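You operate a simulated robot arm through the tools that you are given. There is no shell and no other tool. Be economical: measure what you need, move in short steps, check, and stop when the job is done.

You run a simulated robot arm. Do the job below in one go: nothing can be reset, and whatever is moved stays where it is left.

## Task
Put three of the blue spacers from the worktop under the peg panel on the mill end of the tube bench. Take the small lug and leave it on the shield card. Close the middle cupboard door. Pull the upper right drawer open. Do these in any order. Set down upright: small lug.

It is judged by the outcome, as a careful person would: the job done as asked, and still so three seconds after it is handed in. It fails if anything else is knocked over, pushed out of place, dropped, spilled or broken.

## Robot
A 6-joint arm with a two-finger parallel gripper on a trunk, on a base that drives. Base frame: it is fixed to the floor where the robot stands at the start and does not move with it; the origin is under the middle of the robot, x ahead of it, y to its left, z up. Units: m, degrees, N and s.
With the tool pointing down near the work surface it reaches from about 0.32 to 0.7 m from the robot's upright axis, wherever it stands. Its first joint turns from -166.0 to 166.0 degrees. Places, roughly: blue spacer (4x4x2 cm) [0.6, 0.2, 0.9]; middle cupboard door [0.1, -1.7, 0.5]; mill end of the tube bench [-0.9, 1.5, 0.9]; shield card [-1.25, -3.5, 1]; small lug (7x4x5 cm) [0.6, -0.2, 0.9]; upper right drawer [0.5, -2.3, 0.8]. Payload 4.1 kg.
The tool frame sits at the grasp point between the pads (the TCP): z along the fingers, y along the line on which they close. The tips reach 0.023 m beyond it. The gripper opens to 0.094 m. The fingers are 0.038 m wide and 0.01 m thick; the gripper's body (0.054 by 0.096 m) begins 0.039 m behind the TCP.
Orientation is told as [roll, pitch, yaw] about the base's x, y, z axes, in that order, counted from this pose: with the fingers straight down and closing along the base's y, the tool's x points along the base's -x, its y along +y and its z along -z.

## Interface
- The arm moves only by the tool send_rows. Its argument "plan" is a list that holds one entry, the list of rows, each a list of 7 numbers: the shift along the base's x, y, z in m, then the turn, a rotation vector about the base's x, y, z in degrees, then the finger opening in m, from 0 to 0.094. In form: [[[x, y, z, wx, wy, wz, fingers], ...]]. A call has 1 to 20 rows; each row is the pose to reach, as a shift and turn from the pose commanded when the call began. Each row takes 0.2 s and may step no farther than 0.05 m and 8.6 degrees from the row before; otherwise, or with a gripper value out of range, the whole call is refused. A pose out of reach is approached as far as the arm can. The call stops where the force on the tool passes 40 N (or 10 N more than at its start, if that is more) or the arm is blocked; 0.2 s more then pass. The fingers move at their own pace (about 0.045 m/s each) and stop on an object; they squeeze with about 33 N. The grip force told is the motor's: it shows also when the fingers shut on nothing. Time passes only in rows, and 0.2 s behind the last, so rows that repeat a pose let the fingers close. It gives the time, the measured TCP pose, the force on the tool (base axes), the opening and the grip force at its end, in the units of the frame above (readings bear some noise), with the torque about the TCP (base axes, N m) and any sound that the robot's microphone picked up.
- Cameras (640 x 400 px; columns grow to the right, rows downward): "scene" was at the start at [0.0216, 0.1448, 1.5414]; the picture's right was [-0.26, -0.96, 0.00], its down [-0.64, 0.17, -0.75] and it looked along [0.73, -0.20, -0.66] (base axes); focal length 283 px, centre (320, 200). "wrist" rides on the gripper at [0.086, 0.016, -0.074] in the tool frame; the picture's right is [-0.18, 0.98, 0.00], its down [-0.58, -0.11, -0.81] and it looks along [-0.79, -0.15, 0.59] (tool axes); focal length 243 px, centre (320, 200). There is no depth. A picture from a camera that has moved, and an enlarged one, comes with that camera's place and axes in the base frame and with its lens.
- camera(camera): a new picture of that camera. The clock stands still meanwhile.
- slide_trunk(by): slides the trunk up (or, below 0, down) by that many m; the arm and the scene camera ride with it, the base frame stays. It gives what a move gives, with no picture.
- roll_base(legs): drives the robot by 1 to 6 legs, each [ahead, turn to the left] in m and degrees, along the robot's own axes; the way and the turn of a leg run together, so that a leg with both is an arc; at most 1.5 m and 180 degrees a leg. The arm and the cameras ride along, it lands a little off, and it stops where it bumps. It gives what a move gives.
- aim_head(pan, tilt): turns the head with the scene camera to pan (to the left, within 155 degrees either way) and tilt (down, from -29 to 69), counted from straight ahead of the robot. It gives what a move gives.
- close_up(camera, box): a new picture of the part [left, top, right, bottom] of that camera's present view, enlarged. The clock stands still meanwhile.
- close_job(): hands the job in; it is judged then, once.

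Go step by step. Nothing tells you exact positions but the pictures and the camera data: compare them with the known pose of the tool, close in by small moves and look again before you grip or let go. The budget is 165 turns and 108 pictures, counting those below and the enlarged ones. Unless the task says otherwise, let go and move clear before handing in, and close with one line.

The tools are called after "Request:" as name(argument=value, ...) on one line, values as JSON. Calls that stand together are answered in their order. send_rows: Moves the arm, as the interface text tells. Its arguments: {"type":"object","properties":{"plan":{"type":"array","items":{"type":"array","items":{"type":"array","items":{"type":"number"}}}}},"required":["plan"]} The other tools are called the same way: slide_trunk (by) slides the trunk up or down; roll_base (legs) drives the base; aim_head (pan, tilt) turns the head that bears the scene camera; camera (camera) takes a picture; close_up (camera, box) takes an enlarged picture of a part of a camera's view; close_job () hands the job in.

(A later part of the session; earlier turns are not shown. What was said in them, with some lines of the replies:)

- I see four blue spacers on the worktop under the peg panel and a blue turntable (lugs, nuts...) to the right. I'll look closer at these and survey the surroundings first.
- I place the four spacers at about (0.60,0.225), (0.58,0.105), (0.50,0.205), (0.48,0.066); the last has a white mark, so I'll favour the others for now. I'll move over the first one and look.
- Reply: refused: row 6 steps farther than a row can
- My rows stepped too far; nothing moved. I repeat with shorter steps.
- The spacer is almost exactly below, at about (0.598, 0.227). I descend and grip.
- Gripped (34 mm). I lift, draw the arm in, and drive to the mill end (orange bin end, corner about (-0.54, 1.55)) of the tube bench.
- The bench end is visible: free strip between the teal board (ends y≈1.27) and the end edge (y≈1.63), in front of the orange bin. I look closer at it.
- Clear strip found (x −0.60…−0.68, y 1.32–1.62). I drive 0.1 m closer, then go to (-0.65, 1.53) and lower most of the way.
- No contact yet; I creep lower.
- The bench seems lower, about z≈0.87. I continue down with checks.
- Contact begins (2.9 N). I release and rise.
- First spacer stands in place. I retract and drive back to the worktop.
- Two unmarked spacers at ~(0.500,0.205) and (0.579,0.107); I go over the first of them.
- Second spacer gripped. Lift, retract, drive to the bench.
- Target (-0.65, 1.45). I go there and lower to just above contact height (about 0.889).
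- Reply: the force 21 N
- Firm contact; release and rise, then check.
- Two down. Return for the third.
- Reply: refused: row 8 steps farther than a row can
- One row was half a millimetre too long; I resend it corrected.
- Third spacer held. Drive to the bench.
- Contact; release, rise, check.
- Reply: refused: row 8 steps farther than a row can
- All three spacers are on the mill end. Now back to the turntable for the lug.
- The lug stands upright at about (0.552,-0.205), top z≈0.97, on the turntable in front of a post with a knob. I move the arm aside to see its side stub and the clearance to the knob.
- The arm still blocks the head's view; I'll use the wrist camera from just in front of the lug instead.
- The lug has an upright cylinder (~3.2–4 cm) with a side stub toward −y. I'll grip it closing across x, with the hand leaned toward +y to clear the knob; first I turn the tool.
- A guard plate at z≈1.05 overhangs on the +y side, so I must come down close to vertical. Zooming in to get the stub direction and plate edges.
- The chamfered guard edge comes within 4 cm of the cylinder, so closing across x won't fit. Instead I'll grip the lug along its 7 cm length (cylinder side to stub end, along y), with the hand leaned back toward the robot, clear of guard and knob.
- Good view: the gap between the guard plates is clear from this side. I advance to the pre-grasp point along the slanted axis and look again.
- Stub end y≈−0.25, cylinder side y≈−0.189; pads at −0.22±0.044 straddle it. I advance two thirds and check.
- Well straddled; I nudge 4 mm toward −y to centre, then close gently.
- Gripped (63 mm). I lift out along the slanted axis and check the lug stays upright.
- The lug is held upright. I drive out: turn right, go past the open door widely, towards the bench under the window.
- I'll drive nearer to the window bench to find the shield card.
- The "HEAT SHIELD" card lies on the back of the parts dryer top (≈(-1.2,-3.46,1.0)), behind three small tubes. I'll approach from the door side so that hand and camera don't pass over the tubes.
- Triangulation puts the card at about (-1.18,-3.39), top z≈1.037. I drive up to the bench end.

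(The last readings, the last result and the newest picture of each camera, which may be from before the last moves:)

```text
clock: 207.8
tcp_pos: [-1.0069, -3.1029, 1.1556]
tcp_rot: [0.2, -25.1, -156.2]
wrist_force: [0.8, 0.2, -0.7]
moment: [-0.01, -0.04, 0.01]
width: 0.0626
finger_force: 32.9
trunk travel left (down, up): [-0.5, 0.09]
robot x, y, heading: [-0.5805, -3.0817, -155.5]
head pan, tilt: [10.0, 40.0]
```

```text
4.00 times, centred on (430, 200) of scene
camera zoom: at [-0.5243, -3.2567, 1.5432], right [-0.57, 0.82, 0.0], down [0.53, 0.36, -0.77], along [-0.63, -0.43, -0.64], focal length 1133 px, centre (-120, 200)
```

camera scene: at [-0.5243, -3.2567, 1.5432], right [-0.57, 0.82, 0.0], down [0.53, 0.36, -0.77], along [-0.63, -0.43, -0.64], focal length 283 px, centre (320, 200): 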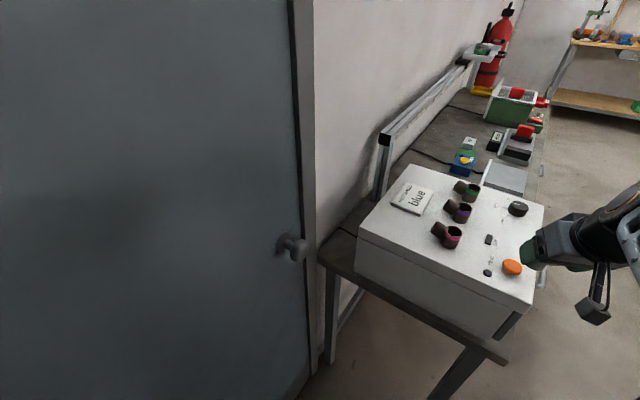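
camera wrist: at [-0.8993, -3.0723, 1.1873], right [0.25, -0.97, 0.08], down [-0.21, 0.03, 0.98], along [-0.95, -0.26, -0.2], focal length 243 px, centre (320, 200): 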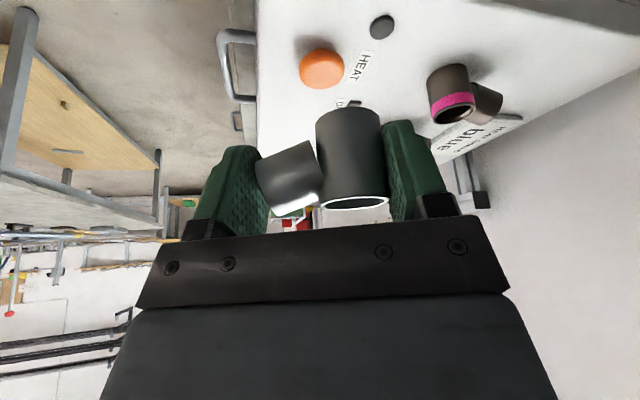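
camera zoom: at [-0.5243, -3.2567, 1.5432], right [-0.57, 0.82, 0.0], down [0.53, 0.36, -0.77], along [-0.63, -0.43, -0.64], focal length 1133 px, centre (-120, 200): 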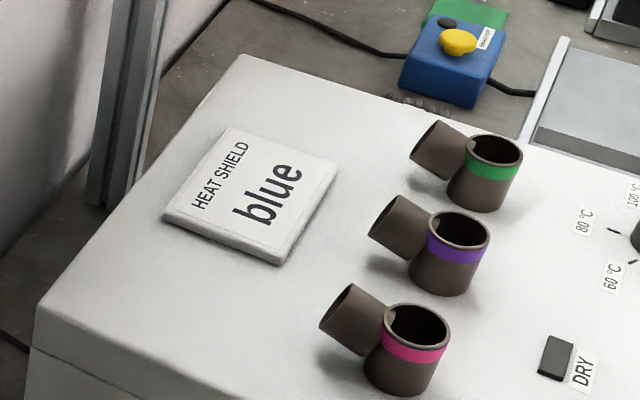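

Card spans x −1.24…−1.12, y −3.43…−3.35. I move over it at height, turning the tool to face −x.

Request:
send_rows(plan=[[[0, -0.02, 0.035, 0, 0, -4, 0.05], [-0.01, -0.06, 0.035, 0, 0, -8, 0.05], [-0.02, -0.1, 0.035, 0, 0, -12, 0.05], [-0.04, -0.14, 0.035, 0, 0, -16, 0.05], [-0.06, -0.18, 0.035, 0, 0, -20, 0.05], [-0.08, -0.22, 0.035, 0, 0, -24, 0.05], [-0.11, -0.255, 0.035, 0, 0, -24, 0.05], [-0.14, -0.275, 0.035, 0, 0, -24, 0.05], [-0.17, -0.275, 0.035, 0, 0, -24, 0.05]]])

Request:
camera(camera="wrist")

Request:
close_up(camera="scene", box=[350, 120, 542, 240])

```text
clock: 209.8
tcp_pos: [-1.1769, -3.3785, 1.191]
tcp_rot: [0.0, -25.1, 179.8]
wrist_force: [0.1, -0.1, -0.2]
moment: [0.02, -0.05, 0.0]
width: 0.0627
finger_force: 32.9
trunk travel left (down, up): [-0.5, 0.09]
robot x, y, heading: [-0.5772, -3.0811, -155.9]
head pan, tilt: [10.0, 40.0]
```

```text
44 pictures are left
camera wrist: at [-1.0671, -3.3944, 1.2214], right [-0.17, -0.98, 0.08], down [-0.19, 0.11, 0.98], along [-0.97, 0.15, -0.2], focal length 243 px, centre (320, 200)
```

wrist: 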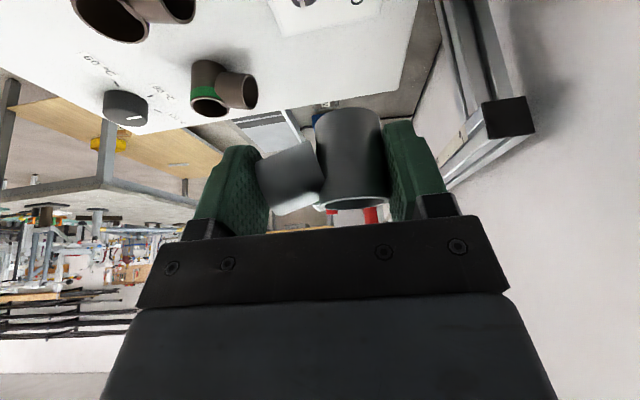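

```text
3.33 times, centred on (446, 180) of scene
camera zoom: at [-0.5248, -3.257, 1.5431], right [-0.56, 0.83, 0.0], down [0.53, 0.36, -0.77], along [-0.63, -0.43, -0.64], focal length 944 px, centre (-100, 267)
```

zoom: 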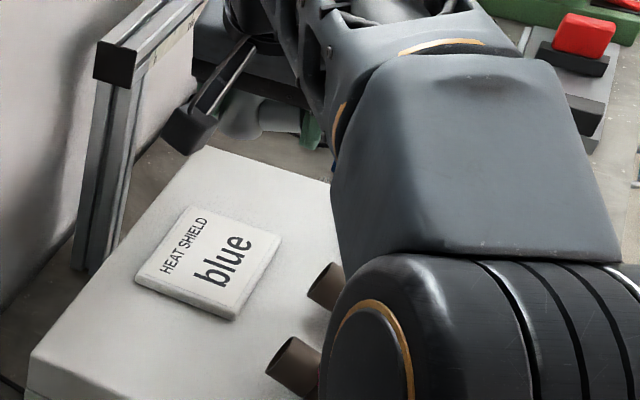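

Clear of the rail post and the tubes. Lowering to just above the card.

Request:
send_rows(plan=[[[0, 0, -0.03, 0, 0, 0, 0.05], [0, 0, -0.06, 0, 0, 0, 0.05], [0, 0, -0.085, 0, 0, 0, 0.05], [0, 0, -0.1, 0, 0, 0, 0.05]]])

Request:
camera(camera="wrist")

Request:
close_up(camera="scene", box=[350, 120, 542, 240])

```text
clock: 210.8
tcp_pos: [-1.1755, -3.3777, 1.09]
tcp_rot: [0.2, -25.1, 179.8]
wrist_force: [0.6, 0.6, -0.5]
moment: [0.0, -0.03, 0.0]
width: 0.0624
finger_force: 33.1
trunk travel left (down, up): [-0.5, 0.09]
robot x, y, heading: [-0.5801, -3.084, -155.5]
head pan, tilt: [10.0, 40.0]
```

```text
42 pictures are left
camera wrist: at [-1.0658, -3.3939, 1.1221], right [-0.17, -0.98, 0.08], down [-0.19, 0.11, 0.98], along [-0.97, 0.15, -0.2], focal length 243 px, centre (320, 200)
```

wrist: 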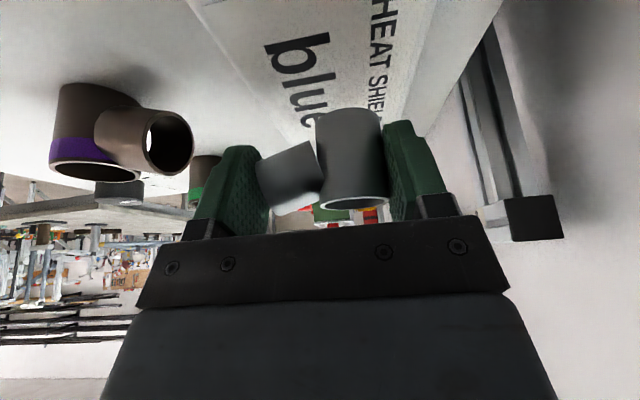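

```text
3.33 times, centred on (446, 180) of scene
camera zoom: at [-0.5244, -3.2569, 1.5431], right [-0.57, 0.82, 0.0], down [0.53, 0.36, -0.77], along [-0.63, -0.43, -0.64], focal length 944 px, centre (-100, 267)
```

zoom: 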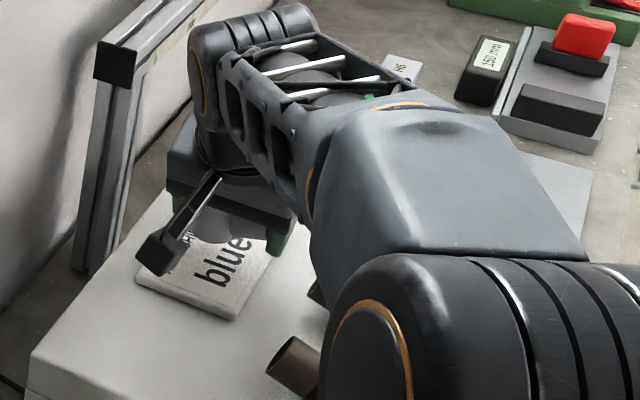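

Request:
send_rows(plan=[[[0, 0, -0.003, 0, 0, 0, 0.05], [0, 0, -0.006, 0, 0, 0, 0.05], [0, 0, -0.009, 0, 0, 0, 0.05]]])

Request:
close_up(camera="wrist", box=[200, 0, 520, 200])

```text
clock: 211.6
tcp_pos: [-1.1763, -3.3775, 1.084]
tcp_rot: [0.3, -25.2, 179.8]
wrist_force: [-0.4, -0.7, -0.3]
moment: [-0.02, -0.01, -0.02]
width: 0.0625
finger_force: 32.9
trunk travel left (down, up): [-0.5, 0.09]
robot x, y, heading: [-0.5797, -3.0814, -155.7]
head pan, tilt: [10.0, 40.0]
```

```text
2.00 times, centred on (360, 100) of wrist
camera zoom: at [-1.0662, -3.3938, 1.1141], right [-0.17, -0.98, 0.08], down [-0.18, 0.11, 0.98], along [-0.97, 0.15, -0.2], focal length 485 px, centre (240, 400)
```

zoom: 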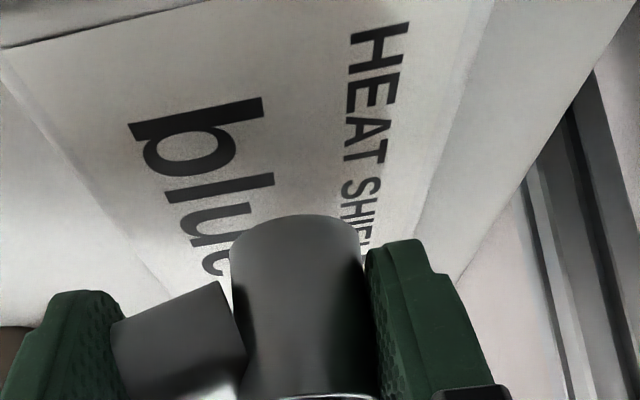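

Request:
send_rows(plan=[[[0, 0, -0.0015, 0, 0, 0, 0.05], [0, 0, -0.003, 0, 0, 0, 0.05], [0, 0, -0.0045, 0, 0, 0, 0.05]]])

```text
clock: 212.4
tcp_pos: [-1.1765, -3.3767, 1.077]
tcp_rot: [0.2, -25.1, 179.8]
wrist_force: [-0.1, 0.0, -0.9]
moment: [0.0, -0.01, 0.04]
width: 0.0626
finger_force: 33.1
trunk travel left (down, up): [-0.5, 0.09]
robot x, y, heading: [-0.5742, -3.0822, -155.4]
head pan, tilt: [10.0, 40.0]
```

Request:
send_rows(plan=[[[0, 0, -0.0015, 0, 0, 0, 0.05], [0, 0, -0.003, 0, 0, 0, 0.05]]])

```text
clock: 213.0
tcp_pos: [-1.177, -3.3769, 1.0751]
tcp_rot: [0.2, -25.1, 179.8]
wrist_force: [0.1, -0.3, -0.4]
moment: [0.02, -0.02, 0.0]
width: 0.0626
finger_force: 33.0
trunk travel left (down, up): [-0.5, 0.09]
robot x, y, heading: [-0.5779, -3.0816, -155.3]
head pan, tilt: [10.0, 40.0]
```

Request:
send_rows(plan=[[[0, 0, -0.0015, 0, 0, 0, 0.05], [0, 0, -0.003, 0, 0, 0, 0.05]]])

Request:
close_up(camera="wrist", box=[200, 0, 520, 200])

```text
clock: 213.6
tcp_pos: [-1.175, -3.3779, 1.0726]
tcp_rot: [0.1, -25.2, 179.8]
wrist_force: [-0.1, 0.3, -1.3]
moment: [0.01, -0.02, -0.06]
width: 0.0625
finger_force: 33.5
trunk travel left (down, up): [-0.5, 0.09]
robot x, y, heading: [-0.5783, -3.0845, -155.5]
head pan, tilt: [10.0, 40.0]
```

```text
2.00 times, centred on (360, 100) of wrist
camera zoom: at [-1.0661, -3.3938, 1.1027], right [-0.17, -0.98, 0.08], down [-0.18, 0.11, 0.98], along [-0.97, 0.15, -0.2], focal length 485 px, centre (240, 400)
```

zoom: 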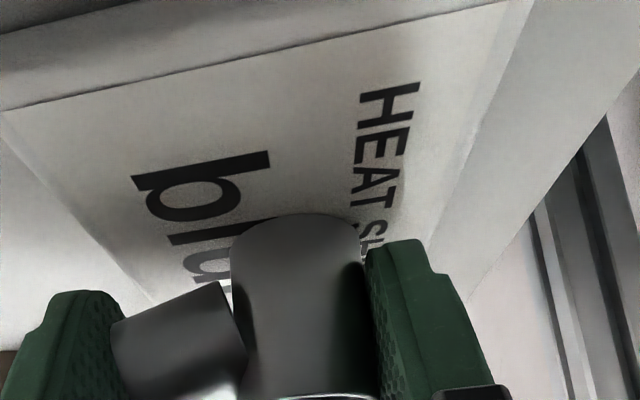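

Request:
send_rows(plan=[[[0, 0, -0.0015, 0, 0, 0, 0.05], [0, 0, -0.003, 0, 0, 0, 0.05]]])

```text
clock: 214.2
tcp_pos: [-1.1755, -3.3776, 1.0712]
tcp_rot: [0.4, -25.5, 179.8]
wrist_force: [-1.8, -3.3, 10.2]
moment: [-0.1, 0.1, -0.01]
width: 0.0624
finger_force: 33.0
trunk travel left (down, up): [-0.5, 0.09]
robot x, y, heading: [-0.5767, -3.0822, -155.9]
head pan, tilt: [10.0, 40.0]
```

Contact at 10 N. I open slightly and back out along the tool axis.

Request:
send_rows(plan=[[[0, 0, 0.0005, 0, 0, 0, 0.074], [0, 0, 0.0005, 0, 0, 0, 0.074], [0, 0, 0.0005, 0, 0, 0, 0.074], [0.008, 0, 0.018, 0, 0, 0, 0.074], [0.02, 0, 0.043, 0, 0, 0, 0.074], [0.035, 0, 0.075, 0, 0, 0, 0.074], [0.05, 0, 0.11, 0, 0, 0, 0.074]]])

Request:
camera(camera="wrist")

```text
clock: 215.8
tcp_pos: [-1.1272, -3.3762, 1.182]
tcp_rot: [0.1, -25.0, 179.8]
wrist_force: [0.0, 1.6, -0.1]
moment: [0.02, -0.02, -0.02]
width: 0.0741
finger_force: 0.0
trunk travel left (down, up): [-0.5, 0.09]
robot x, y, heading: [-0.5796, -3.0846, -155.9]
head pan, tilt: [10.0, 40.0]
```

```text
38 pictures are left
camera wrist: at [-1.0172, -3.3928, 1.212], right [-0.17, -0.98, 0.08], down [-0.18, 0.11, 0.98], along [-0.97, 0.15, -0.2], focal length 243 px, centre (320, 200)
```

wrist: 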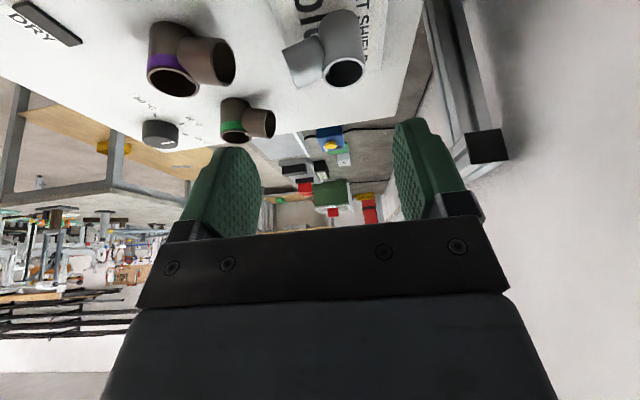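

The lug stands upright on the card. I retract the arm, back away and drive toward the open door and drawers.

Request:
send_rows(plan=[[[0.03, 0.02, 0.03, 0, 4, 0, 0.05], [0.06, 0.05, 0.04, 0, 8, 0, 0.03], [0.09, 0.08, 0.04, 0, 12, 0, 0.01], [0.12, 0.11, 0.04, 0, 16, 0, 0], [0.14, 0.14, 0.04, 0, 20, 0, 0], [0.15, 0.17, 0.04, 0, 25, 0, 0]]])

Request:
roll_base(legs=[[-0.5, 0], [0, -140]])

Request:
aim_head(pan=0, tilt=35)

Request:
camera(camera="scene")

```text
clock: 217.2
tcp_pos: [-0.9737, -3.2071, 1.2175]
tcp_rot: [0.3, -50.1, 179.7]
wrist_force: [-0.2, -0.1, -0.2]
moment: [0.02, -0.01, -0.05]
width: 0.0003
finger_force: 33.3
trunk travel left (down, up): [-0.5, 0.09]
robot x, y, heading: [-0.5811, -3.084, -155.7]
head pan, tilt: [10.0, 40.0]
```

```text
clock: 225.7
tcp_pos: [0.0701, -2.5106, 1.2177]
tcp_rot: [0.4, -50.0, 44.5]
wrist_force: [0.1, 0.2, 0.7]
moment: [-0.01, -0.01, 0.01]
width: 0.0
finger_force: 32.8
trunk travel left (down, up): [-0.5, 0.09]
robot x, y, heading: [-0.1245, -2.8788, 69.5]
head pan, tilt: [10.0, 40.0]
```

```text
clock: 226.4
tcp_pos: [0.0702, -2.5102, 1.2186]
tcp_rot: [0.4, -50.2, 44.5]
wrist_force: [0.4, -0.5, -0.4]
moment: [0.02, -0.02, 0.03]
width: 0.0001
finger_force: 32.7
trunk travel left (down, up): [-0.5, 0.09]
robot x, y, heading: [-0.1264, -2.8776, 69.1]
head pan, tilt: [0.0, 35.0]
```

```text
37 pictures are left
camera scene: at [-0.2701, -2.792, 1.5507], right [0.94, -0.35, 0.0], down [-0.2, -0.54, -0.82], along [0.29, 0.77, -0.57], focal length 283 px, centre (320, 200)
```

scene: 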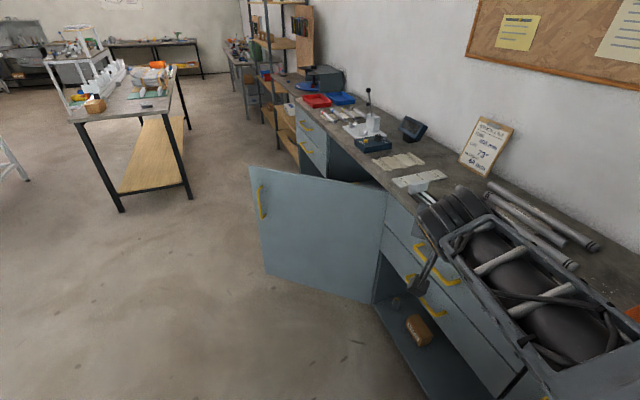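

The door runs from hinge (0.37,-1.94) to tip (-0.155,-1.49), outer face toward me. I'll stand at about (-0.7,-1.9), heading 27°, lower the arm to door height, and push forward.

Request:
roll_base(legs=[[0, 51.5], [1.13, 0], [0, -93]])

Request:
slide_trunk(by=-0.35)

Request:
camera(camera="scene")

```text
clock: 238.4
tcp_pos: [-0.3107, -1.7522, 1.2167]
tcp_rot: [0.4, -50.0, 3.5]
wrist_force: [0.1, 0.7, 0.2]
moment: [-0.02, 0.02, -0.01]
width: 0.0
finger_force: 33.1
trunk travel left (down, up): [-0.5, 0.09]
robot x, y, heading: [-0.7, -1.8992, 28.1]
head pan, tilt: [0.0, 35.0]
```

```text
clock: 241.8
tcp_pos: [-0.3103, -1.753, 0.8667]
tcp_rot: [0.4, -50.1, 3.5]
wrist_force: [0.8, -0.6, -0.5]
moment: [0.01, 0.02, 0.02]
width: 0.0
finger_force: 33.6
trunk travel left (down, up): [-0.15, 0.44]
robot x, y, heading: [-0.6985, -1.9049, 28.1]
head pan, tilt: [0.0, 35.0]
```

```text
36 pictures are left
camera scene: at [-0.7518, -1.7414, 1.2007], right [0.47, -0.88, 0.0], down [-0.51, -0.27, -0.82], along [0.72, 0.39, -0.57], focal length 283 px, centre (320, 200)
```

scene: 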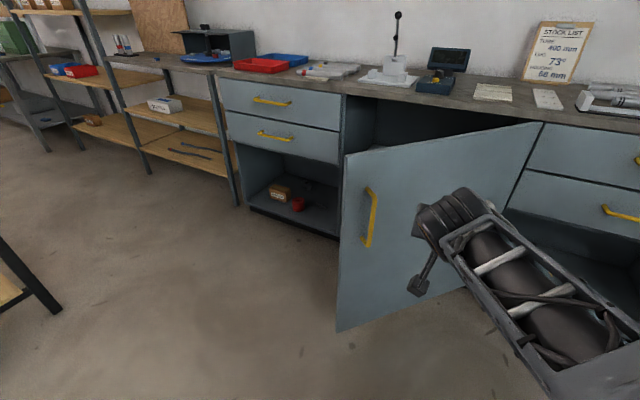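

The door handle sits near r≈0.62 from the hinge, so I'll push at r≈0.48, beside it. Positioning the closed fingers there at z≈0.66.

Request:
send_rows(plan=[[[0.02, 0, -0.04, 0, 0, 5, 0], [0.045, 0, -0.08, 0, 0, 10, 0], [0.07, 0, -0.12, 0, 0, 15, 0], [0.1, 0, -0.15, 0, 0, 20, 0], [0.13, 0, -0.18, 0, 0, 24, 0], [0.153, 0, -0.207, 0, 0, 24, 0]]])

Request:
roll_base(legs=[[0.18, 0]])

Request:
camera(camera="scene")

```text
clock: 243.2
tcp_pos: [-0.1586, -1.7526, 0.6614]
tcp_rot: [0.3, -50.1, 27.5]
wrist_force: [-0.1, -0.6, 0.2]
moment: [0.0, 0.03, 0.06]
width: 0.0
finger_force: 32.7
out of reach, approached as far as the arm can: row 3, 4
trunk travel left (down, up): [-0.15, 0.44]
robot x, y, heading: [-0.6976, -1.9, 28.1]
head pan, tilt: [0.0, 35.0]
```

```text
clock: 244.7
tcp_pos: [-0.0009, -1.6699, 0.6605]
tcp_rot: [0.4, -50.2, 27.2]
wrist_force: [-0.3, -0.4, -0.1]
moment: [-0.05, 0.0, 0.0]
width: 0.0
finger_force: 33.5
trunk travel left (down, up): [-0.15, 0.44]
robot x, y, heading: [-0.543, -1.8173, 28.0]
head pan, tilt: [0.0, 35.0]
```

```text
35 pictures are left
camera scene: at [-0.5932, -1.657, 1.2007], right [0.47, -0.88, 0.0], down [-0.51, -0.27, -0.82], along [0.72, 0.38, -0.57], focal length 283 px, centre (320, 200)
```

scene: 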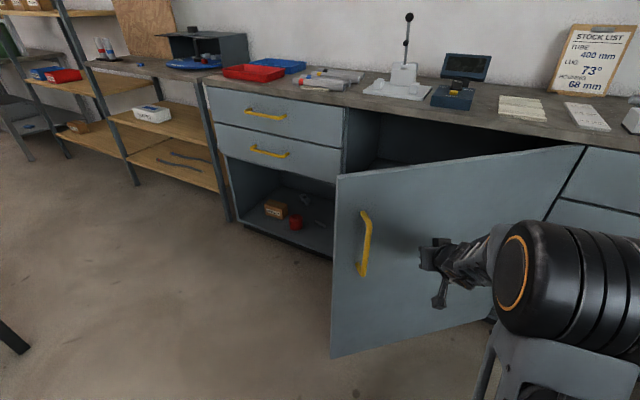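

Close to the door now. I drive forward to push it.

Request:
roll_base(legs=[[0.18, 0]])

Request:
camera(camera="scene")

```text
clock: 246.2
tcp_pos: [0.1593, -1.5855, 0.662]
tcp_rot: [0.4, -50.1, 27.2]
wrist_force: [0.3, -0.7, 0.1]
moment: [0.01, 0.0, 0.02]
width: 0.0
finger_force: 33.1
trunk travel left (down, up): [-0.15, 0.44]
robot x, y, heading: [-0.3793, -1.7336, 27.9]
head pan, tilt: [0.0, 35.0]
```

```text
34 pictures are left
camera scene: at [-0.4333, -1.5722, 1.2007], right [0.47, -0.88, 0.0], down [-0.51, -0.27, -0.82], along [0.72, 0.38, -0.57], focal length 283 px, centre (320, 200)
```

scene: 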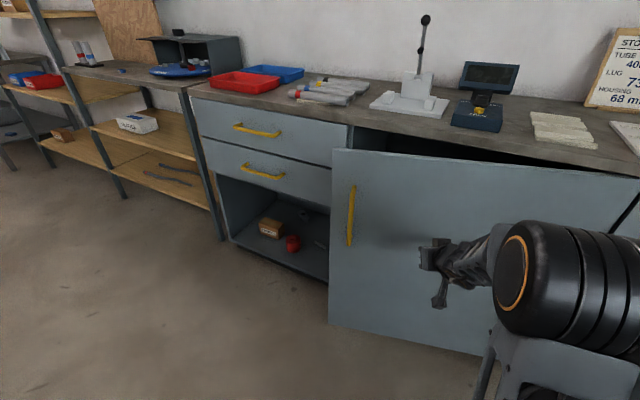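

The door moves freely. Another 0.13 m.

Request:
roll_base(legs=[[0.13, 0]])

Request:
camera(camera="scene")

```text
clock: 247.5
tcp_pos: [0.2728, -1.5227, 0.6618]
tcp_rot: [0.5, -50.1, 27.4]
wrist_force: [0.1, 0.2, -0.5]
moment: [0.01, -0.01, 0.0]
width: 0.0002
finger_force: 33.1
trunk travel left (down, up): [-0.15, 0.44]
robot x, y, heading: [-0.2672, -1.6733, 28.2]
head pan, tilt: [0.0, 35.0]
```

```text
33 pictures are left
camera scene: at [-0.32, -1.5118, 1.2007], right [0.47, -0.88, 0.0], down [-0.51, -0.27, -0.82], along [0.72, 0.39, -0.57], focal length 283 px, centre (320, 200)
```

scene: 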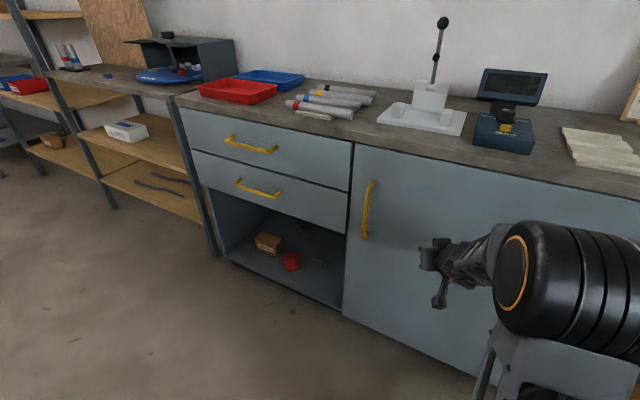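

The door looks almost shut. I push gently with the arm until resistance.

Request:
send_rows(plan=[[[0.01, 0, 0, 0, 0, 0, 0], [0.02, 0, 0, 0, 0, 0, 0], [0.03, 0, 0, 0, 0, 0, 0], [0.04, 0, 0, 0, 0, 0, 0], [0.05, 0, 0, 0, 0, 0, 0], [0.06, 0, 0, 0, 0, 0, 0], [0.07, 0, 0, 0, 0, 0, 0], [0.08, 0, 0, 0, 0, 0, 0], [0.09, 0, 0, 0, 0, 0, 0], [0.1, 0, 0, 0, 0, 0, 0]]])

Request:
close_up(camera="scene", box=[300, 110, 620, 310])

```text
clock: 248.9
tcp_pos: [0.3266, -1.5204, 0.6617]
tcp_rot: [0.6, -50.0, 27.5]
wrist_force: [-27.8, -6.0, 15.0]
moment: [0.09, -0.41, -0.04]
width: 0.0
finger_force: 33.0
trunk travel left (down, up): [-0.15, 0.44]
robot x, y, heading: [-0.2685, -1.6759, 27.9]
head pan, tilt: [0.0, 35.0]
stopped in row 7: the force on the tool passed its limit (the readings are from after the stop); the commanded pose is now the measured one
```

```text
2.00 times, centred on (460, 210) of scene
camera zoom: at [-0.3239, -1.5129, 1.201], right [0.47, -0.88, 0.0], down [-0.5, -0.27, -0.82], along [0.72, 0.39, -0.57], focal length 567 px, centre (40, 180)
```

zoom: 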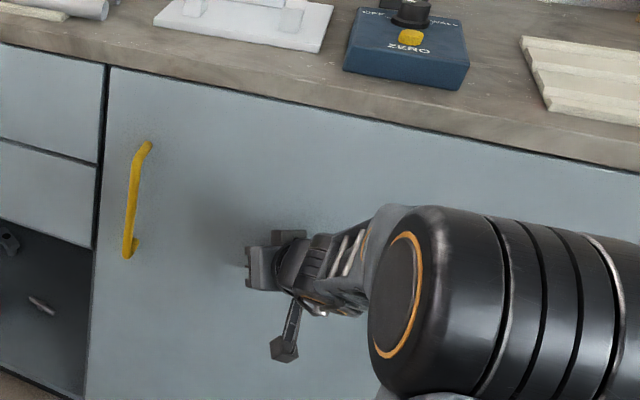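

The door is shut (firm stop, flush with the drawers). I back the arm off and reposition in front of the upper right drawer.

Request:
send_rows(plan=[[[-0.04, -0.01, 0, 0, 0, 0, 0], [-0.08, -0.03, 0.02, 0, 0, 0, 0], [-0.11, -0.05, 0.05, 0, 0, 0, 0], [-0.14, -0.06, 0.08, 0, 0, 0, 0], [-0.16, -0.06, 0.12, 0, 0, 0, 0]]])

Request:
roll_base(legs=[[-0.38, 0], [0, -96], [0.47, 0], [0, 68]])

Request:
camera(camera="scene")

```text
clock: 250.1
tcp_pos: [0.1705, -1.582, 0.7798]
tcp_rot: [0.6, -49.8, 27.5]
wrist_force: [-0.4, 0.6, 0.8]
moment: [0.02, 0.0, 0.01]
width: 0.0
finger_force: 33.0
trunk travel left (down, up): [-0.15, 0.44]
robot x, y, heading: [-0.2635, -1.6686, 27.9]
head pan, tilt: [0.0, 35.0]
```

```text
clock: 262.1
tcp_pos: [-0.0074, -2.4096, 0.7799]
tcp_rot: [0.6, -49.7, 0.3]
wrist_force: [-0.3, 0.6, -0.2]
moment: [-0.02, -0.03, -0.03]
width: 0.0
finger_force: 32.9
trunk travel left (down, up): [-0.15, 0.44]
robot x, y, heading: [-0.4374, -2.2897, 0.7]
head pan, tilt: [0.0, 35.0]
```

```text
31 pictures are left
camera scene: at [-0.412, -2.1229, 1.2007], right [0.02, -1.0, 0.0], down [-0.57, -0.01, -0.82], along [0.82, 0.01, -0.57], focal length 283 px, centre (320, 200)
```

scene: 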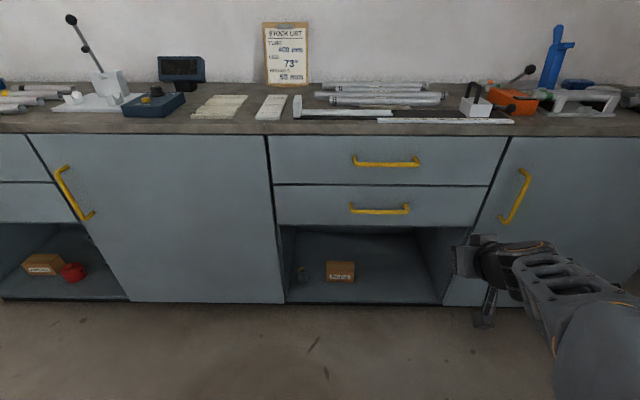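

Upper right drawer handle: bar centre about (0.315,-2.303,0.82), ~0.18 long along y. I turn the tool nearly horizontal, and roll it so the fingers close vertically.

Request:
send_rows(plan=[[[0, 0.01, 0.01, 0, -7.5, 0, 0.02], [0, 0.03, 0.02, 0, -15, 0, 0.04], [0, 0.05, 0.03, 0, -22.5, 0, 0.06], [0, 0.07, 0.04, 0, -30, 0, 0.06]]])

Request:
send_rows(plan=[[[0, 0, 0, 8.08, 0, -1.42, 0.06], [0, 0, 0, 16.16, 0, -2.85, 0.06], [0, 0, 0, 24.2, 0, -4.27, 0.06], [0, 0, 0, 32.3, 0, -5.7, 0.06], [0, 0, 0, 40.4, 0, -7.1, 0.06], [0, 0, 0, 48.4, 0, -8.5, 0.06], [0, 0, 0, 56.5, 0, -10, 0.06], [0, 0, 0, 64.6, 0, -11.4, 0.06], [0, 0, 0, 72.7, 0, -12.8, 0.06], [0, 0, 0, 80.8, 0, -14.2, 0.06], [0, 0, 0, 88.6, 0, -15.6, 0.06]]])

Request:
camera(camera="wrist")

Request:
camera(camera="scene")

```text
clock: 263.1
tcp_pos: [0.0045, -2.342, 0.8275]
tcp_rot: [-0.1, -79.7, 0.9]
wrist_force: [-0.3, -0.7, -0.3]
moment: [0.04, 0.02, -0.02]
width: 0.06
finger_force: 0.1
out of reach, approached as far as the arm can: row 4
trunk travel left (down, up): [-0.15, 0.44]
robot x, y, heading: [-0.4395, -2.2863, 1.2]
head pan, tilt: [0.0, 35.0]
```

```text
clock: 265.5
tcp_pos: [0.0076, -2.3424, 0.828]
tcp_rot: [80.7, 0.0, -89.7]
wrist_force: [-0.2, 0.4, -0.1]
moment: [0.01, 0.02, 0.01]
width: 0.0603
finger_force: 0.2
trunk travel left (down, up): [-0.15, 0.44]
robot x, y, heading: [-0.4376, -2.2892, 1.0]
head pan, tilt: [0.0, 35.0]
```

```text
30 pictures are left
camera wrist: at [-0.0651, -2.2558, 0.8566], right [0.16, -0.18, 0.97], down [-0.81, -0.59, 0.02], along [0.56, -0.79, -0.24], focal length 243 px, centre (320, 200)
```

wrist: 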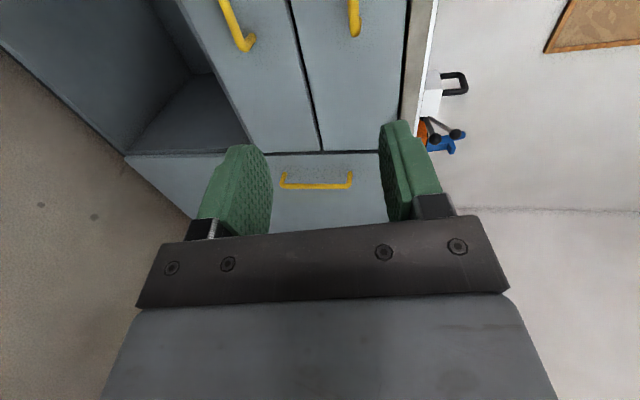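

```text
29 pictures are left
camera scene: at [-0.412, -2.1229, 1.2007], right [0.02, -1.0, 0.0], down [-0.57, -0.01, -0.82], along [0.82, 0.01, -0.57], focal length 283 px, centre (320, 200)
```

scene: 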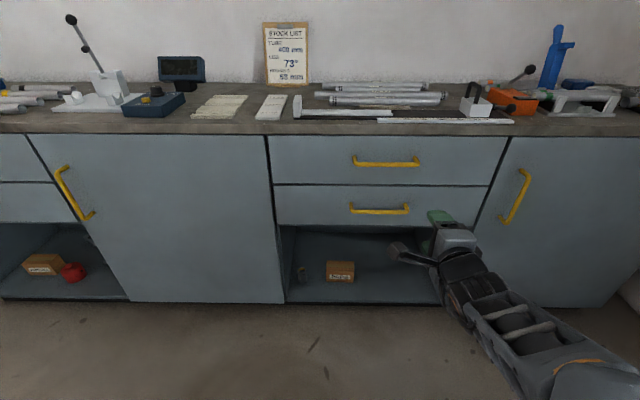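

Request:
send_rows(plan=[[[0.04, 0.01, 0, 0, 0, 0, 0.06], [0.08, 0.02, 0, 0, 0, 0, 0.06], [0.12, 0.03, 0, 0, 0, 0, 0.06], [0.16, 0.04, 0, 0, 0, 0, 0.06], [0.2, 0.04, 0, 0, 0, 0, 0.06]]])

Request:
camera(camera="wrist")

Request:
close_up(camera="scene", box=[280, 110, 520, 260])

```text
clock: 266.7
tcp_pos: [0.2055, -2.3236, 0.8355]
tcp_rot: [80.6, 0.0, -88.8]
wrist_force: [-1.2, -0.9, 0.1]
moment: [0.0, 0.01, -0.02]
width: 0.0602
finger_force: 0.0
out of reach, approached as far as the arm can: row 3, 4, 5
trunk travel left (down, up): [-0.15, 0.44]
robot x, y, heading: [-0.4406, -2.2895, 0.9]
head pan, tilt: [0.0, 35.0]
```

```text
28 pictures are left
camera wrist: at [0.1322, -2.2377, 0.8636], right [0.17, -0.18, 0.97], down [-0.8, -0.6, 0.02], along [0.58, -0.78, -0.24], focal length 243 px, centre (320, 200)
```

wrist: 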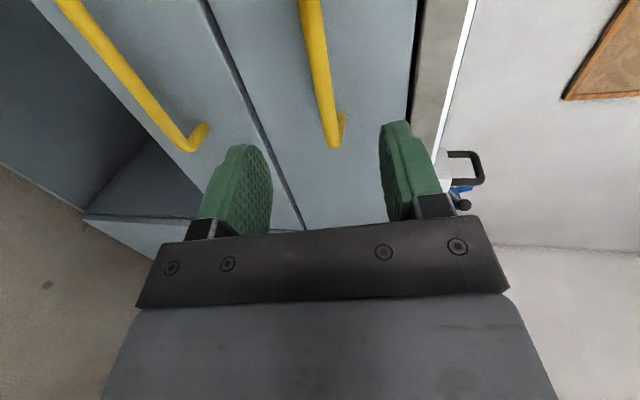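

```text
2.67 times, centred on (400, 185) of scene
camera zoom: at [-0.4124, -2.123, 1.2007], right [0.02, -1.0, 0.0], down [-0.57, -0.01, -0.82], along [0.82, 0.01, -0.57], focal length 756 px, centre (107, 240)
```

zoom: 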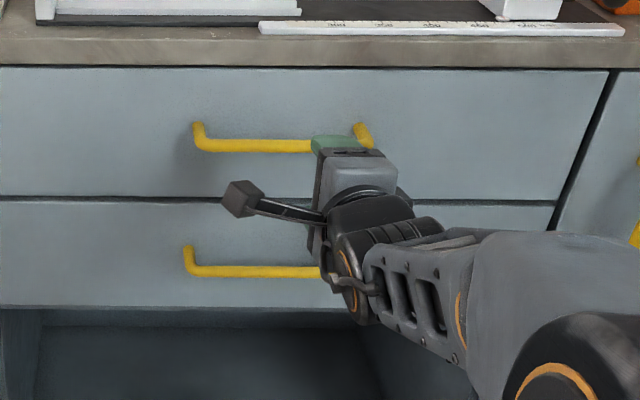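

The bar lies at x≈0.32, z≈0.819. The arm is at its reach limit, so I lower slightly, pull in, and drive forward 0.11 m.

Request:
send_rows(plan=[[[-0.02, 0, -0.008, 0, 0, 0, 0.06], [-0.04, 0.005, -0.016, 0, 0, 0, 0.06]]])

Request:
roll_base(legs=[[0.11, 0]])

Request:
camera(camera="wrist")

```text
clock: 267.3
tcp_pos: [0.1646, -2.3309, 0.8199]
tcp_rot: [80.7, 0.0, -89.2]
wrist_force: [-0.1, -0.3, -0.4]
moment: [0.0, -0.06, 0.02]
width: 0.0601
finger_force: 0.1
out of reach, approached as far as the arm can: row 1, 2
trunk travel left (down, up): [-0.15, 0.44]
robot x, y, heading: [-0.4408, -2.288, 1.0]
head pan, tilt: [0.0, 35.0]
```

```text
clock: 268.5
tcp_pos: [0.274, -2.328, 0.8209]
tcp_rot: [80.7, 0.0, -89.1]
wrist_force: [-1.1, -0.4, 0.9]
moment: [0.02, -0.01, 0.0]
width: 0.0601
finger_force: 0.1
trunk travel left (down, up): [-0.15, 0.44]
robot x, y, heading: [-0.326, -2.2902, 0.9]
head pan, tilt: [0.0, 35.0]
```

```text
26 pictures are left
camera wrist: at [0.2012, -2.2422, 0.8493], right [0.16, -0.18, 0.97], down [-0.8, -0.59, 0.02], along [0.57, -0.78, -0.24], focal length 243 px, centre (320, 200)
```

wrist: 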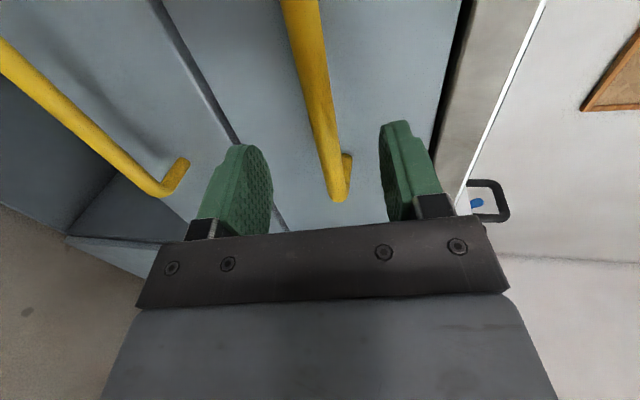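

Bar is centred between the pads. Forward 0.04 m more.

Request:
roll_base(legs=[[0.042, 0]])

Request:
camera(camera="wrist")

```text
clock: 269.4
tcp_pos: [0.3155, -2.3273, 0.8218]
tcp_rot: [80.6, -0.1, -89.0]
wrist_force: [-0.4, 0.4, -0.2]
moment: [0.03, 0.0, -0.02]
width: 0.0602
finger_force: 0.1
trunk travel left (down, up): [-0.15, 0.44]
robot x, y, heading: [-0.2824, -2.2856, 1.1]
head pan, tilt: [0.0, 35.0]
```

```text
25 pictures are left
camera wrist: at [0.2424, -2.2411, 0.8493], right [0.16, -0.18, 0.97], down [-0.8, -0.59, 0.02], along [0.57, -0.78, -0.24], focal length 243 px, centre (320, 200)
```

wrist: 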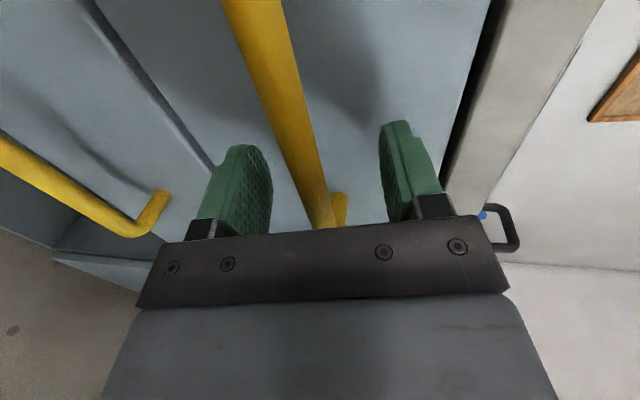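

Bar is between the pads. Closing.

Request:
send_rows(plan=[[[0, 0, 0, 0, 0, 0, 0.045], [0, 0, 0, 0, 0, 0, 0.03], [0, 0, 0, 0, 0, 0, 0.015], [0, 0, 0, 0, 0, 0, 0.005], [0, 0, 0, 0, 0, 0, 0.005]]])

Request:
camera(camera="wrist")

```text
clock: 270.6
tcp_pos: [0.3146, -2.3272, 0.8184]
tcp_rot: [80.2, -0.1, -89.1]
wrist_force: [-13.0, 1.1, -21.3]
moment: [0.43, -0.03, -0.09]
width: 0.0136
finger_force: 44.8
trunk travel left (down, up): [-0.15, 0.44]
robot x, y, heading: [-0.2863, -2.2892, 1.3]
head pan, tilt: [0.0, 35.0]
```

```text
24 pictures are left
camera wrist: at [0.2423, -2.2411, 0.8463], right [0.17, -0.18, 0.97], down [-0.8, -0.59, 0.03], along [0.57, -0.78, -0.25], focal length 243 px, centre (320, 200)
```

wrist: 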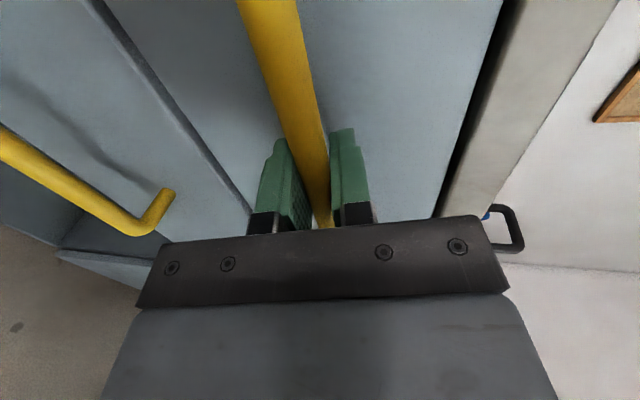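

Handle gripped. I pull by driving straight back.

Request:
roll_base(legs=[[-0.25, 0]])

Request:
camera(camera="scene")

```text
clock: 272.4
tcp_pos: [0.0637, -2.3275, 0.8173]
tcp_rot: [80.2, -0.2, -88.6]
wrist_force: [1.0, 23.8, -29.1]
moment: [1.49, -0.09, 0.54]
width: 0.0138
finger_force: 45.1
trunk travel left (down, up): [-0.15, 0.44]
robot x, y, heading: [-0.5381, -2.288, 1.5]
head pan, tilt: [0.0, 35.0]
```

```text
23 pictures are left
camera scene: at [-0.5126, -2.1238, 1.2003], right [0.03, -1.0, 0.0], down [-0.57, -0.02, -0.82], along [0.82, 0.02, -0.58], focal length 283 px, centre (320, 200)
```

scene: 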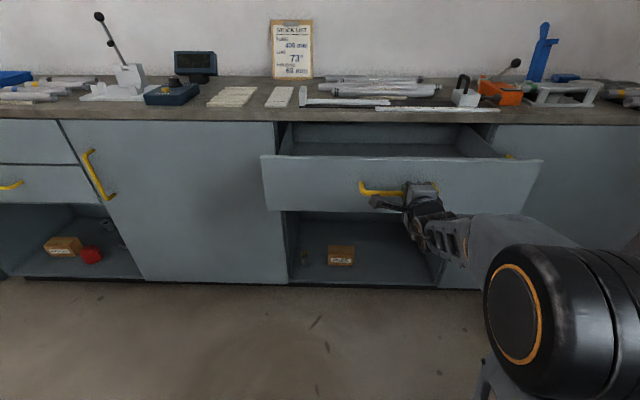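

The drawer is clearly open (≈0.25 m). I release the handle and back straight off.

Request:
send_rows(plan=[[[0, 0, 0, 0, 0, 0, 0.03], [0, 0, 0, 0, 0, 0, 0.05], [0, 0, 0, 0, 0, 0, 0.06], [0, 0, 0, 0, 0, 0, 0.06]]])

Request:
roll_base(legs=[[-0.3, 0]])

Request:
camera(camera="scene")

```text
clock: 273.4
tcp_pos: [0.0627, -2.3287, 0.8194]
tcp_rot: [80.3, -0.1, -88.6]
wrist_force: [-0.5, 0.5, -0.9]
moment: [-0.01, -0.02, 0.0]
width: 0.06
finger_force: 0.1
trunk travel left (down, up): [-0.15, 0.44]
robot x, y, heading: [-0.5418, -2.2916, 1.5]
head pan, tilt: [0.0, 35.0]
```

```text
clock: 275.4
tcp_pos: [-0.2249, -2.3383, 0.819]
tcp_rot: [80.4, -0.1, -88.7]
wrist_force: [-0.3, -0.7, 0.2]
moment: [-0.01, -0.03, 0.02]
width: 0.0601
finger_force: 0.0
trunk travel left (down, up): [-0.15, 0.44]
robot x, y, heading: [-0.8245, -2.2985, 1.4]
head pan, tilt: [0.0, 35.0]
```

```text
22 pictures are left
camera scene: at [-0.8024, -2.1334, 1.2007], right [0.03, -1.0, 0.0], down [-0.57, -0.01, -0.82], along [0.82, 0.02, -0.57], focal length 283 px, centre (320, 200)
```

scene: 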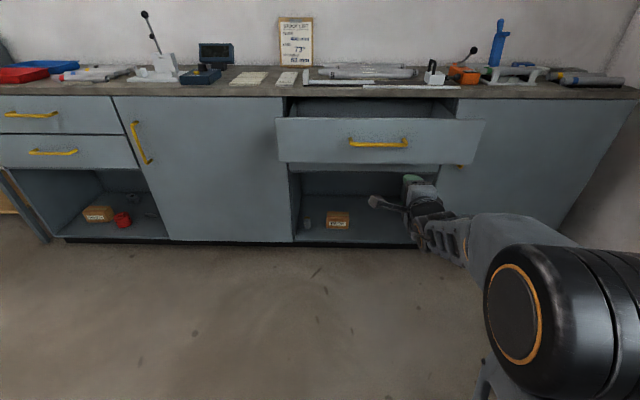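

Door shut, drawer open, arm clear. A last look at the lug on the card.

Request:
aim_head(pan=-108, tilt=8)

Request:
close_up(camera="scene", box=[200, 120, 440, 270])

```text
clock: 277.2
tcp_pos: [-0.2262, -2.3367, 0.8188]
tcp_rot: [80.2, -0.1, -88.8]
wrist_force: [-0.1, -0.3, 0.6]
moment: [0.02, 0.02, -0.01]
width: 0.06
finger_force: 0.0
trunk travel left (down, up): [-0.15, 0.44]
robot x, y, heading: [-0.8268, -2.3032, 1.5]
head pan, tilt: [-108.0, 8.0]
```

```text
2.67 times, centred on (320, 195) of scene
camera zoom: at [-0.9167, -2.2245, 1.2441], right [-0.96, 0.28, 0.0], down [0.04, 0.13, -0.99], along [-0.28, -0.95, -0.14], focal length 756 px, centre (320, 213)
```

zoom: 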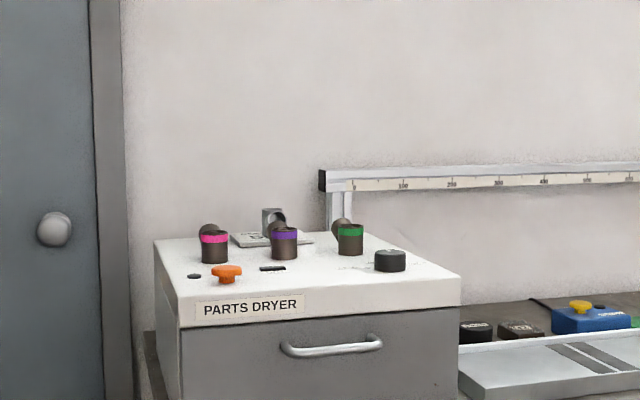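

The lug stands upright on the card and everything else is in order. I hand the job in.

Request:
close_job()

```text
The job is handed in.
```

The job is done and handed in: three blue spacers are on the mill end of the tube bench, and the small lug stands upright on the shield card. The middle cupboard door is closed, and the upper right drawer is pulled open about 25 cm.
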